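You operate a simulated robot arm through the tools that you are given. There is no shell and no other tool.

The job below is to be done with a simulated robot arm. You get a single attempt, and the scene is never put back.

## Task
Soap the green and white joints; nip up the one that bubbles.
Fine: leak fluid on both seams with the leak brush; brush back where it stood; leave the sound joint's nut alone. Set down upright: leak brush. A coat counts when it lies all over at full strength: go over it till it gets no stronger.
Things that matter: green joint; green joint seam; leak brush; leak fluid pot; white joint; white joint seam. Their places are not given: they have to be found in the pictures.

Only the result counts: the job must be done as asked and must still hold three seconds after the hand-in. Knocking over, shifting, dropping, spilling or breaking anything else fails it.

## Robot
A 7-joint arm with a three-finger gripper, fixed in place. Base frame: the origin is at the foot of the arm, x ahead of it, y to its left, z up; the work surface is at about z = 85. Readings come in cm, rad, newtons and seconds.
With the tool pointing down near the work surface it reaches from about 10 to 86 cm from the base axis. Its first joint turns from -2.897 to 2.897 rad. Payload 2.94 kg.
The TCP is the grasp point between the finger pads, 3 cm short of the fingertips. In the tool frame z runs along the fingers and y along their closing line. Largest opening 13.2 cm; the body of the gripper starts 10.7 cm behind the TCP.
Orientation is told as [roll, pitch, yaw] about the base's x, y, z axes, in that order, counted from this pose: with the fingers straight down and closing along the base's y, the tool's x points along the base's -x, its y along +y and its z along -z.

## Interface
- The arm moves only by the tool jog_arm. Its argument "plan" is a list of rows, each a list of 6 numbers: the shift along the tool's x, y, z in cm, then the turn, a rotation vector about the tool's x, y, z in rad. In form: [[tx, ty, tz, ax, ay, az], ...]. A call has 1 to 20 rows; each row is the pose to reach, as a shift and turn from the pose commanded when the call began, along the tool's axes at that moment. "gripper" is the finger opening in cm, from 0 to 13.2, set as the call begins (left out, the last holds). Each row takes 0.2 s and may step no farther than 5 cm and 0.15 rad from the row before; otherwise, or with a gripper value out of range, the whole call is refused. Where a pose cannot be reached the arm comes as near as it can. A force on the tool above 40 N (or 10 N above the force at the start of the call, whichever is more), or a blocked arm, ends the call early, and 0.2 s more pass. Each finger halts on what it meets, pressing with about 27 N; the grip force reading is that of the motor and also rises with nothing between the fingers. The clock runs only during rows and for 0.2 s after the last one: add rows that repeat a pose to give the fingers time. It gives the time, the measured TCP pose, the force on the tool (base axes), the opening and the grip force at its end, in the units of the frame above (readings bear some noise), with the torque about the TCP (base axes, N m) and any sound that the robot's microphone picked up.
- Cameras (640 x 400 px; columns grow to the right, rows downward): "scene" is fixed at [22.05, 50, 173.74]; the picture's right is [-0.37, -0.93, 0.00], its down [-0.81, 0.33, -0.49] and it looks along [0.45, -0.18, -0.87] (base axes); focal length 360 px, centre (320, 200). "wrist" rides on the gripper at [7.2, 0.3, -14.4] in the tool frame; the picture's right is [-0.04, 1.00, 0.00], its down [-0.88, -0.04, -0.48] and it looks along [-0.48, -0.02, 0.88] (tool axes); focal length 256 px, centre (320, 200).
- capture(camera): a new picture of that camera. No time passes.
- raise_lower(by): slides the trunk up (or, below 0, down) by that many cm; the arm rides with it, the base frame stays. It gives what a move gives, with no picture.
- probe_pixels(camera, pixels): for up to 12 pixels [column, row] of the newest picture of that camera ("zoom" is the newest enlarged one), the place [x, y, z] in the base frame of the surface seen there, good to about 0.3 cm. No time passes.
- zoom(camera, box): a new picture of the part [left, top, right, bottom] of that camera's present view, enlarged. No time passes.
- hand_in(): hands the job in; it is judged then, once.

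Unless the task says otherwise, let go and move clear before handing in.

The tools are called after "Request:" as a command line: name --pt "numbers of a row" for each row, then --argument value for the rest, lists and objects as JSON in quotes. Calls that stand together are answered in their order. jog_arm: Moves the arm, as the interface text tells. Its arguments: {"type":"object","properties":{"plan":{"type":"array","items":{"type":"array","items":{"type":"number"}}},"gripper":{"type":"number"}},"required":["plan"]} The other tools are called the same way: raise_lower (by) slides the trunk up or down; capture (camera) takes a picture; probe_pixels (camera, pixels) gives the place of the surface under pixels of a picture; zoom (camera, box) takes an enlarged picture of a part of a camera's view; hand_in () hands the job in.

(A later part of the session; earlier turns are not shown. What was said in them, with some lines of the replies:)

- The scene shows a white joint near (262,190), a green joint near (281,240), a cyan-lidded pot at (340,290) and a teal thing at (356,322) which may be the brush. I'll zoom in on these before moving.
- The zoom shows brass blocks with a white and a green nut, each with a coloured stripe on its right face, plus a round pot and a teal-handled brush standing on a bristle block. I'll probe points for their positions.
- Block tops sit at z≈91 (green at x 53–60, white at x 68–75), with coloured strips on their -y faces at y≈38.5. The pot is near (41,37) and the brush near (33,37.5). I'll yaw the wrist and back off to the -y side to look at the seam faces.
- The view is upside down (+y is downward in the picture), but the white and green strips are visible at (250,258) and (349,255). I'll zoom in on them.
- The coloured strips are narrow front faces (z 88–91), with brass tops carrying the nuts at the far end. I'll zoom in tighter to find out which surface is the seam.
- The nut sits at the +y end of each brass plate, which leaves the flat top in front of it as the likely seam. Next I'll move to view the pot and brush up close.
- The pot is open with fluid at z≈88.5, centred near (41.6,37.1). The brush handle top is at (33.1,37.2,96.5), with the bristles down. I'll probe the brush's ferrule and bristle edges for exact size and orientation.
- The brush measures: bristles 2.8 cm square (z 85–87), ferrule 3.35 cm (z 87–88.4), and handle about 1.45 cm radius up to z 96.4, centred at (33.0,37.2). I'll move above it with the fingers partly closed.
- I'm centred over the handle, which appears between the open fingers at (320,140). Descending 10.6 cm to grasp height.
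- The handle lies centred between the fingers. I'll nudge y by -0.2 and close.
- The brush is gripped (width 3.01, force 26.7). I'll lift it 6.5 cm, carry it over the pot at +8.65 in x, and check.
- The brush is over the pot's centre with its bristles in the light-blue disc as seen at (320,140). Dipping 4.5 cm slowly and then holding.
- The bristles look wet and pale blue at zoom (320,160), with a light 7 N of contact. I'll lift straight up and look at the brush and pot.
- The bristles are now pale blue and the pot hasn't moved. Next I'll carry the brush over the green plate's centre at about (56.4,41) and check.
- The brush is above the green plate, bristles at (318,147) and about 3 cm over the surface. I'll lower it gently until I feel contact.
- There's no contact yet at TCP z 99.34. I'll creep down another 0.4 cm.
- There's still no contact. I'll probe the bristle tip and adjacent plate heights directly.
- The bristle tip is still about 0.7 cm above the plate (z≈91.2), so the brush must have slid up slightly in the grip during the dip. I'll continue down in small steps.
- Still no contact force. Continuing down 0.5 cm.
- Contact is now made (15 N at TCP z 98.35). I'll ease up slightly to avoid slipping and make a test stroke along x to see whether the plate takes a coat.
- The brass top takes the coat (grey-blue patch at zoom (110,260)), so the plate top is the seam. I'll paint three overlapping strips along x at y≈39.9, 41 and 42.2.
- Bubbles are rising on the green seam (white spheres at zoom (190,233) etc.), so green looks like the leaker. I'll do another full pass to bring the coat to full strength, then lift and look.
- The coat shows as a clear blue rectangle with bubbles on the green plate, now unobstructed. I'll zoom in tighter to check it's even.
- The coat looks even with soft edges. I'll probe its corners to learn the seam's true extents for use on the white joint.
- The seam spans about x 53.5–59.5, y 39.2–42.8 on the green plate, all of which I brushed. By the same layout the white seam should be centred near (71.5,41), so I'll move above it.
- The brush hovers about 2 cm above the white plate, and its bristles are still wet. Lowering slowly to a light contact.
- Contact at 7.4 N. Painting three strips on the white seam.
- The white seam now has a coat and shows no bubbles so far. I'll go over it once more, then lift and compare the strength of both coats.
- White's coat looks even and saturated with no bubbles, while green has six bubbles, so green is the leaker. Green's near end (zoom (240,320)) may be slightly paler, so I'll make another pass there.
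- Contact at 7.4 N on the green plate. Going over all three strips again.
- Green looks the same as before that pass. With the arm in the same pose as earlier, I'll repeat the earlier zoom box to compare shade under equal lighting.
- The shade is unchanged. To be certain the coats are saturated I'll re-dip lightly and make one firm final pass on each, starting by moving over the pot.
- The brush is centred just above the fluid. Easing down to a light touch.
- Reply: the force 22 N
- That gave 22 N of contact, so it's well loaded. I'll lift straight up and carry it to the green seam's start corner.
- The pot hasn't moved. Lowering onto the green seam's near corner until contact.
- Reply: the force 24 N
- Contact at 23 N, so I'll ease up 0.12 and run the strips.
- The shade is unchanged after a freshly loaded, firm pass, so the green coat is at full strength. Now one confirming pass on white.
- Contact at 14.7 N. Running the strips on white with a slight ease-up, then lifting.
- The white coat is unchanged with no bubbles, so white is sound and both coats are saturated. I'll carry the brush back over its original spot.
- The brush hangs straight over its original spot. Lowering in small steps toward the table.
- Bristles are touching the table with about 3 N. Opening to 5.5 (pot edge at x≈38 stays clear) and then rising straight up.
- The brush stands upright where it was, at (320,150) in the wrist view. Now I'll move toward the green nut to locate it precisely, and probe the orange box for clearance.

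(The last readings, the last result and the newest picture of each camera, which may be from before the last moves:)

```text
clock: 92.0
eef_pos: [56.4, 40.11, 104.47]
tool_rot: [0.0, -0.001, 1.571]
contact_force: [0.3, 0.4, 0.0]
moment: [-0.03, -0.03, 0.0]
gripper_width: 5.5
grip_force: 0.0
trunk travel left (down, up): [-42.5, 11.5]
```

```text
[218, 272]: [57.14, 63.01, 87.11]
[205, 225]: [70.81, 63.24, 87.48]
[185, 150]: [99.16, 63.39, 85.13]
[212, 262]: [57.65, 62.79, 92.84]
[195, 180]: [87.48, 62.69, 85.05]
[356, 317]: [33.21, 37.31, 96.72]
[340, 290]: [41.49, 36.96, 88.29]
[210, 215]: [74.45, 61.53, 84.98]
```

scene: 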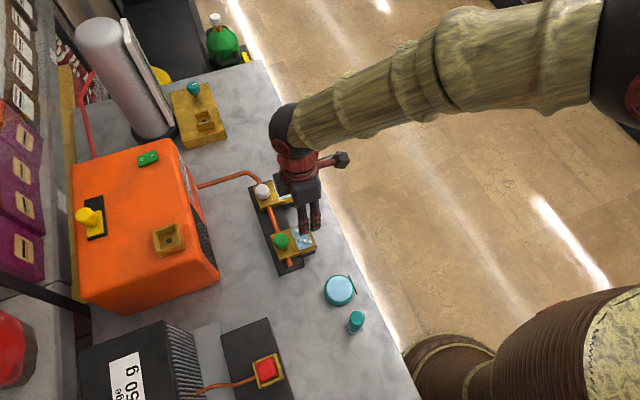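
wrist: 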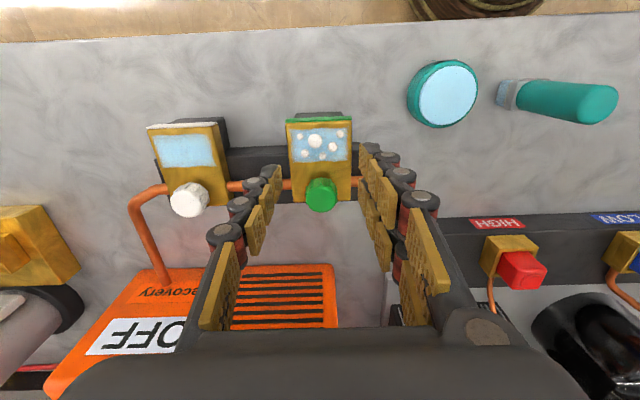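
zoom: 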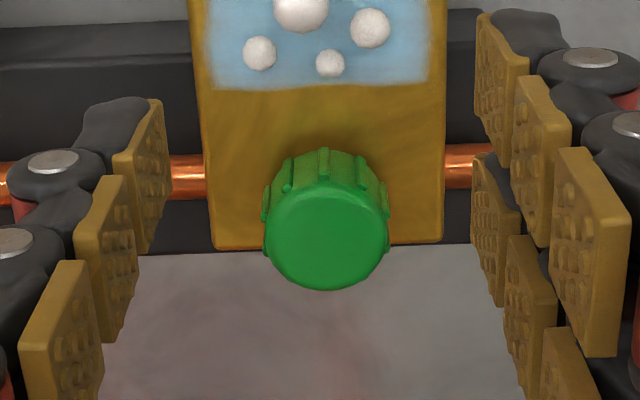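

The orange box is at y>62, well clear. I'll probe the green nut's top edges for its exact centre and radius.

Request:
probe_pixels --camera "wrist" --pixels '[[321, 198], [308, 198], [334, 198], [321, 190], [321, 209], [306, 190], [337, 190], [321, 183]]'

Request:
zoom --camera "scene" --box '[265, 222, 305, 262]'

Request:
probe_pixels --camera "zoom" --pixels '[[290, 190], [240, 190], [340, 190], [290, 130], [290, 245], [230, 210], [350, 230]]'

```text
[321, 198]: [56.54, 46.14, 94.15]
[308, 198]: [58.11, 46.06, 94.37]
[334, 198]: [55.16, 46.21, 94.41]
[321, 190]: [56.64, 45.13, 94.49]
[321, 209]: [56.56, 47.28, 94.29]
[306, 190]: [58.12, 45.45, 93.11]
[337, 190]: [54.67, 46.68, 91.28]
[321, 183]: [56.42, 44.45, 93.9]
```

```text
10.00 times, centred on (285, 242) of scene
```

zoom: 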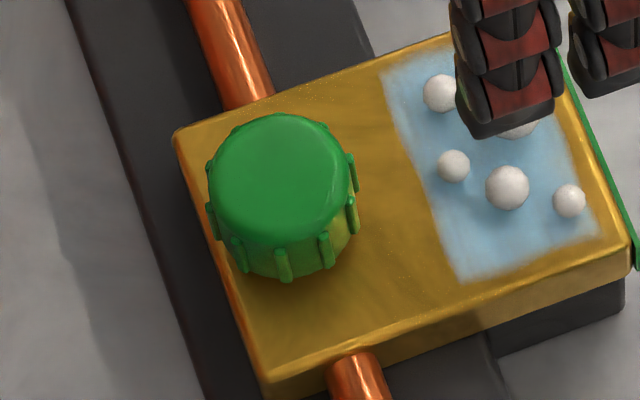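

```text
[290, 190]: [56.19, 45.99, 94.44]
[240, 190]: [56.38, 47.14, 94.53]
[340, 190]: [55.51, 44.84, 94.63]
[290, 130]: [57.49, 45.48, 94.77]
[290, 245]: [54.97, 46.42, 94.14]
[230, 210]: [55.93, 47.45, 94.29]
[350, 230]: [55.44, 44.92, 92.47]
```

The nut centre is at about (56.5,46.0), top z 94.5, radius about 1.65. I'll move over it and descend so the fingertips straddle it at z≈91.8.

Request:
jog_arm --pt "-3 -0.1 0 0 0 0" --pt "-5.9 -0.1 0 0 0 0" --pt "-5.9 -0.1 2 0 0 0" --pt "-5.9 -0.1 4 0 0 0" --pt "-5.9 -0.1 6 0 0 0" --pt "-5.9 -0.1 6 0 0 0" --gripper 6

Request:
capture --camera "wrist"

Request:
zoom --camera "scene" --box '[250, 200, 330, 280]'

```text
clock: 93.4
eef_pos: [56.48, 45.93, 98.47]
tool_rot: [-0.002, 0.0, 1.571]
contact_force: [-0.1, 1.0, 0.1]
moment: [-0.04, 0.0, 0.04]
gripper_width: 6.03
grip_force: 0.0
trunk travel left (down, up): [-42.5, 11.5]
```

```text
taken
```

wrist: 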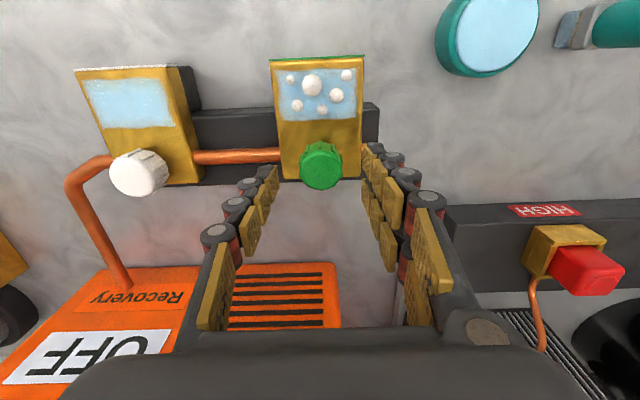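

```text
5.00 times, centred on (290, 240) of scene
```

zoom: 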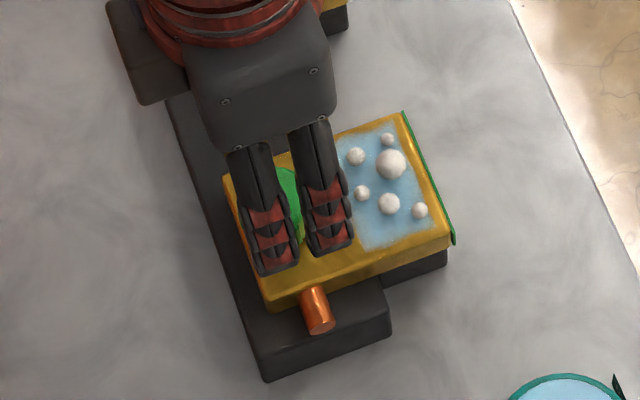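

The fingers straddle the nut, which is centred at (320,165). Descending 3.7 cm.

Request:
jog_arm --pt "0 0 1.2 0 0 0" --pt "0 0 2.4 0 0 0" --pt "0 0 3.2 0 0 0" --pt "0 0 3.7 0 0 0" --pt "0 0 3.7 0 0 0" --gripper 6

Request:
capture --camera "wrist"

Request:
zoom --camera "scene" --box '[250, 200, 330, 280]'

```text
clock: 94.6
eef_pos: [56.46, 45.79, 94.74]
tool_rot: [0.0, 0.0, 1.571]
contact_force: [-0.1, 0.4, 0.4]
moment: [0.04, 0.0, 0.0]
gripper_width: 5.99
grip_force: 0.1
trunk travel left (down, up): [-42.5, 11.5]
```

```text
taken
```

wrist: 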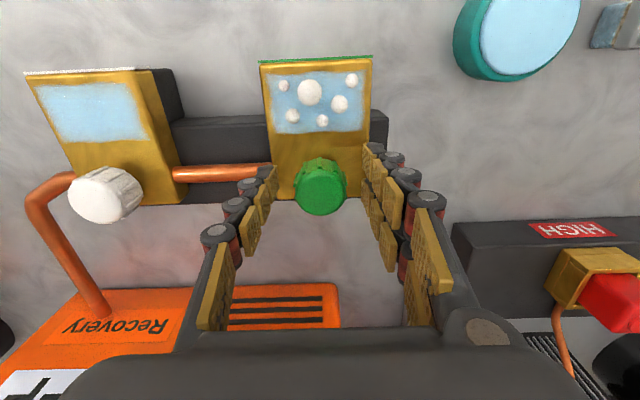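

```text
5.00 times, centred on (290, 240) of scene
```

zoom: 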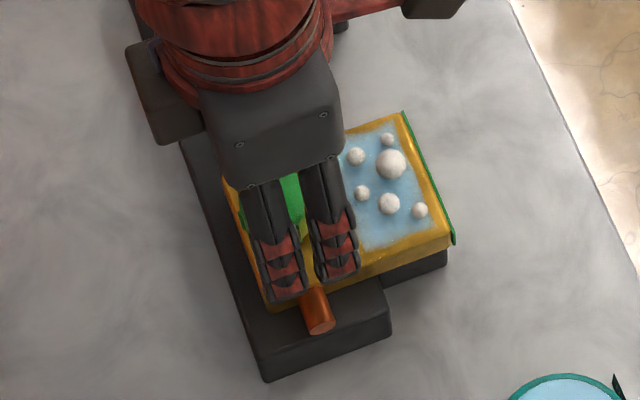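

The fingers are beside the nut. I'll nudge y by +0.2 and close on it.

Request:
jog_arm --pt "-0.2 0 0 0 0 0" --pt "-0.2 0 0 0 0 0" --gripper 6

Request:
jog_arm --pt "0 0 0 0 0 0" --pt "0 0 0 0 0 0" --pt "0 0 0 0 0 0" --pt "0 0 0 0 0 0" --pt "0 0 0 0 0 0" --gripper 1

Request:
capture --camera "wrist"

```text
clock: 95.2
eef_pos: [56.53, 45.96, 94.75]
tool_rot: [0.0, 0.001, 1.571]
contact_force: [-0.2, 0.4, 0.2]
moment: [0.0, 0.02, -0.01]
gripper_width: 6.0
grip_force: 0.0
trunk travel left (down, up): [-42.5, 11.5]
```

```text
clock: 96.4
eef_pos: [56.66, 45.91, 94.76]
tool_rot: [0.001, -0.001, 1.571]
contact_force: [-1.6, 0.3, 0.0]
moment: [0.21, 0.05, 0.0]
gripper_width: 3.29
grip_force: 45.0
trunk travel left (down, up): [-42.5, 11.5]
```

```text
taken
```

wrist: 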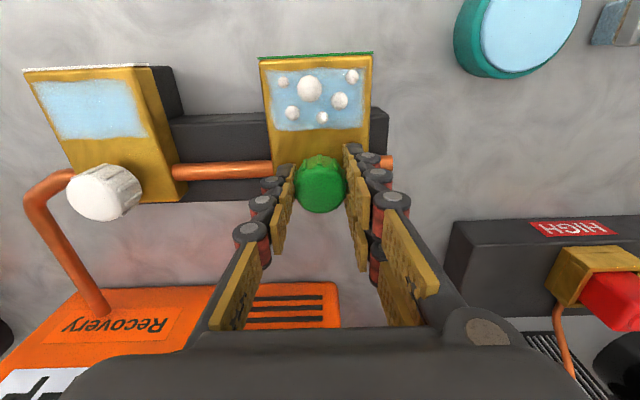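

The nut is gripped at width 3.29. I'll turn clockwise seen from above (positive about tool z) in small steps, starting with 0.3 rad, watching torque and bubbles.

Request:
jog_arm --pt "0 0 0 0 0 0.05" --pt "0 0 0 0 0 0.1" --pt "0 0 0 0 0 0.15" --pt "0 0 0 0 0 0.2" --pt "0 0 0 0 0 0.25" --pt "0 0 0 0 0 0.3" --pt "0 0 0 0 0 0.3"

Request:
capture --camera "wrist"

Request:
zoom --camera "scene" --box '[250, 200, 330, 280]'

```text
clock: 98.0
eef_pos: [56.4, 45.92, 94.77]
tool_rot: [0.001, 0.001, 1.27]
contact_force: [-1.2, -3.4, -4.9]
moment: [-0.47, 0.18, -0.02]
gripper_width: 3.24
grip_force: 44.8
trunk travel left (down, up): [-42.5, 11.5]
```

```text
taken
```

wrist: 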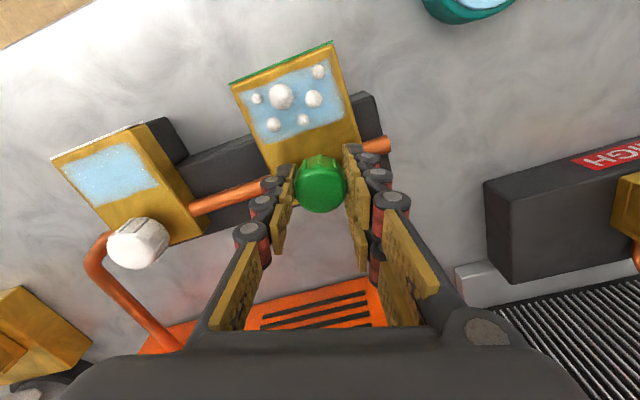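

```text
5.00 times, centred on (290, 240) of scene
```

zoom: 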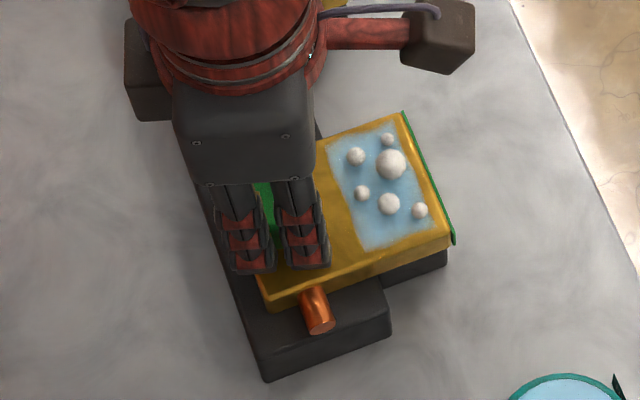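

The nut turned with the hand (its ribs look unchanged relative to the fingers) and torque is low; the bubbles are still there. Continuing another 0.6 rad.

Request:
jog_arm --pt "0 0 0 0 0 0.08" --pt "0 0 0 0 0 0.16" --pt "0 0 0 0 0 0.24" --pt "0 0 0 0 0 0.32" --pt "0 0 0 0 0 0.4" --pt "0 0 0 0 0 0.48" --pt "0 0 0 0 0 0.56" --pt "0 0 0 0 0 0.6" --pt "0 0 0 0 0 0.6"

Request:
capture --camera "wrist"

Request:
zoom --camera "scene" --box '[250, 200, 330, 280]'

```text
clock: 100.0
eef_pos: [56.21, 46.2, 94.8]
tool_rot: [0.001, 0.002, 0.671]
contact_force: [-11.5, -2.7, -2.3]
moment: [-0.55, 1.12, 0.01]
gripper_width: 3.25
grip_force: 44.9
trunk travel left (down, up): [-42.5, 11.5]
```

```text
taken
```

wrist: 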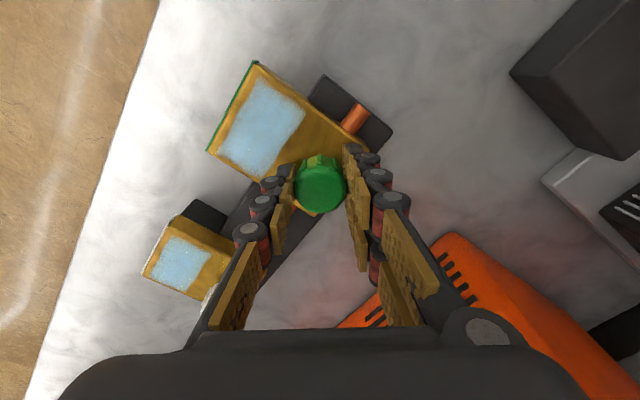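

```text
5.00 times, centred on (290, 240) of scene
```

zoom: 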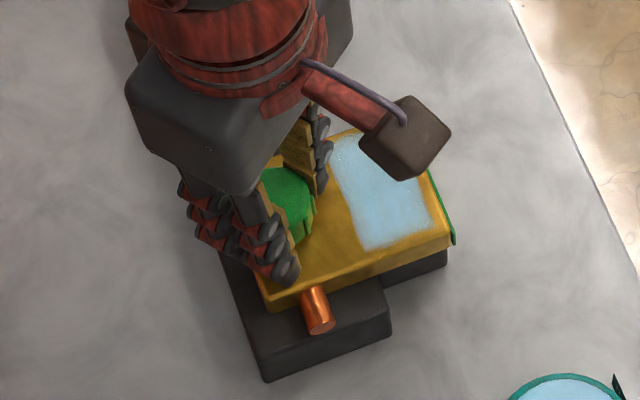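

The bubbles have vanished from the green seam after 0.9 rad total, so the joint is sealed and I'll stop tightening. I'll open gently and check that they stay away.

Request:
jog_arm --pt "0 0 0 0 0 0" --pt "0 0 0 0 0 0" --pt "0 0 0 0 0 0" --pt "0 0 0 0 0 0" --gripper 5.2

Request:
zoom --camera "scene" --box '[250, 200, 330, 280]'

Request:
capture --camera "wrist"

```text
clock: 101.0
eef_pos: [56.39, 46.07, 94.62]
tool_rot: [0.002, -0.001, 0.672]
contact_force: [0.3, 0.0, 0.0]
moment: [-0.03, 0.05, -0.01]
gripper_width: 5.22
grip_force: 0.2
trunk travel left (down, up): [-42.5, 11.5]
```

```text
5.00 times, centred on (290, 240) of scene
```

zoom: 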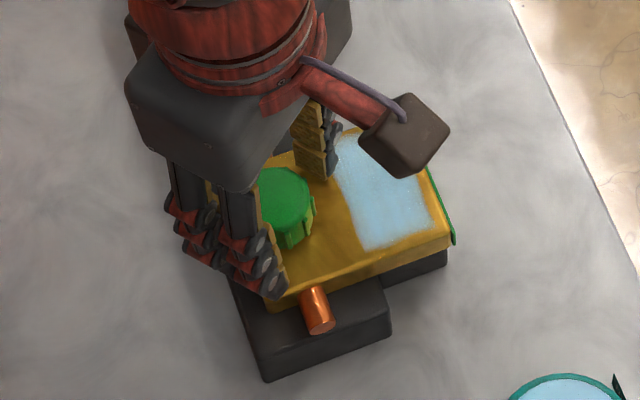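

```text
taken
```

wrist: 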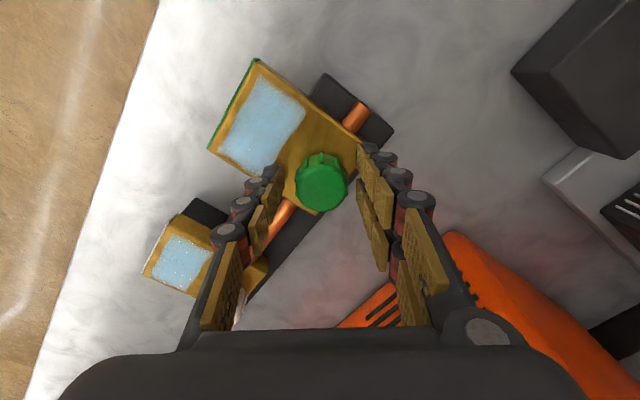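

Released cleanly with no bubbles returning. I'll lift straight up and move clear, then take final views.

Request:
jog_arm --pt "0 0 -1.5 0 0 0" --pt "0 0 -4 0 0 0" --pt "0 0 -8 0 0 0" --pt "0 0 -12 0 0 0" --pt "0 0 -16 0 0 0" --pt "0 0 -20 0 0 0" --pt "0 -4.5 -20 0 0 0" --pt "0 -9 -20 0 0 0" --pt "0 -13.5 -20 0 0 0" --pt "0 -18 -20 0 0 0" --pt "0 -18 -20 0 0 0"

Request:
capture --camera "scene"

Request:
zoom --camera "scene" --box '[240, 160, 340, 260]'

Request:
zoom --camera "scene" --box '[290, 250, 400, 350]'

Request:
capture --camera "wrist"

```text
clock: 103.4
eef_pos: [67.87, 32.15, 114.75]
tool_rot: [0.001, 0.0, 0.67]
contact_force: [-0.6, 0.7, 0.5]
moment: [0.01, 0.01, 0.0]
gripper_width: 5.19
grip_force: 0.0
trunk travel left (down, up): [-42.5, 11.5]
```

```text
taken
```

scene: 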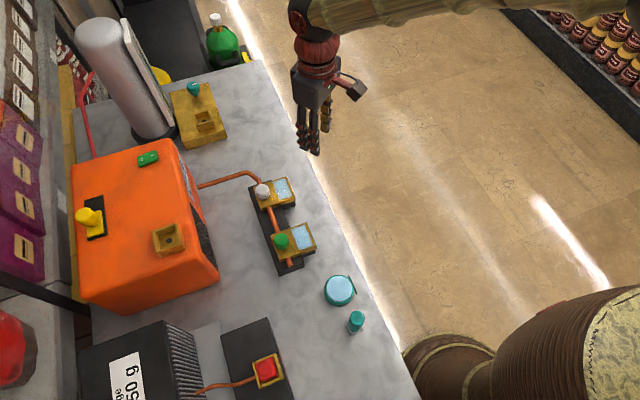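

```text
4.00 times, centred on (290, 210) of scene
```

zoom: 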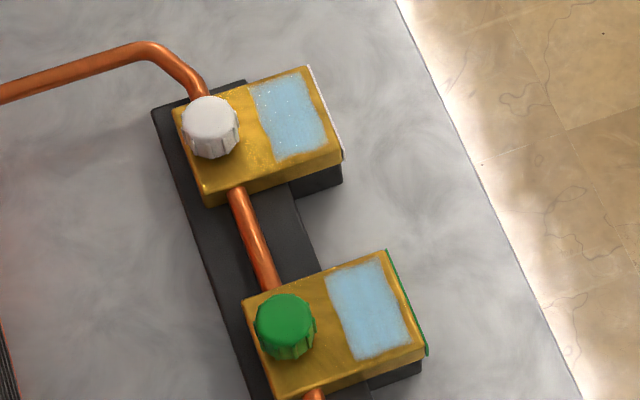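

```text
4.00 times, centred on (345, 300) of scene
```

zoom: 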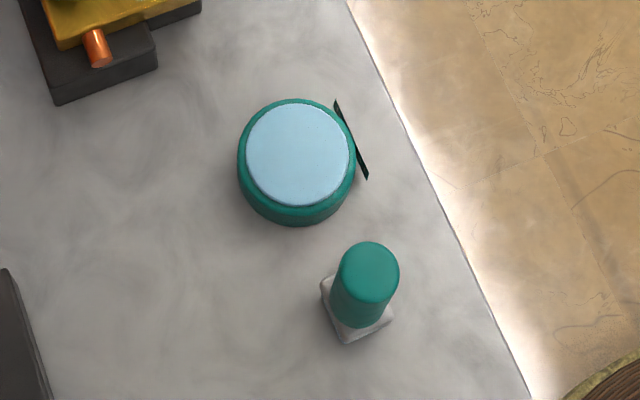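

```text
taken
```

wrist: 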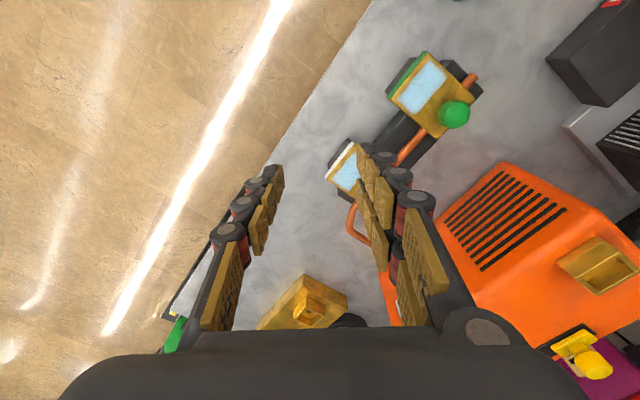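

Both seams are evenly coated, no bubbles have come back, and the white nut hasn't been touched. The brush stands upright at (356,320), within about 0.2 cm of where it started. The pot is in place and the arm is clear, so I'm handing in.

Request:
hand_in

```text
The job is handed in.
```

The job is handed in: both seams are soaped, and the green joint, which was the one that bubbled, is nipped up. I don't have the judge's verdict, only my own checks.

- **Coats:** Both seams are covered all over. A last pass with a freshly dipped brush made neither coat any stronger.
- **Leak:** Green showed six bubbles and white showed none. I turned the green nut clockwise about 0.9 rad and the bubbles stopped. They had not come back about two seconds after I let go.
- **White nut:** I left it alone.
- **Brush:** It stands upright, about 0.2 cm from where it was. It slid up a little in the grip while I was dipping and painting, but I set it down lightly on its bristles.
- **Everything else:** The fluid pot has not moved, I saw nothing else disturbed, and the arm is clear of the bench.
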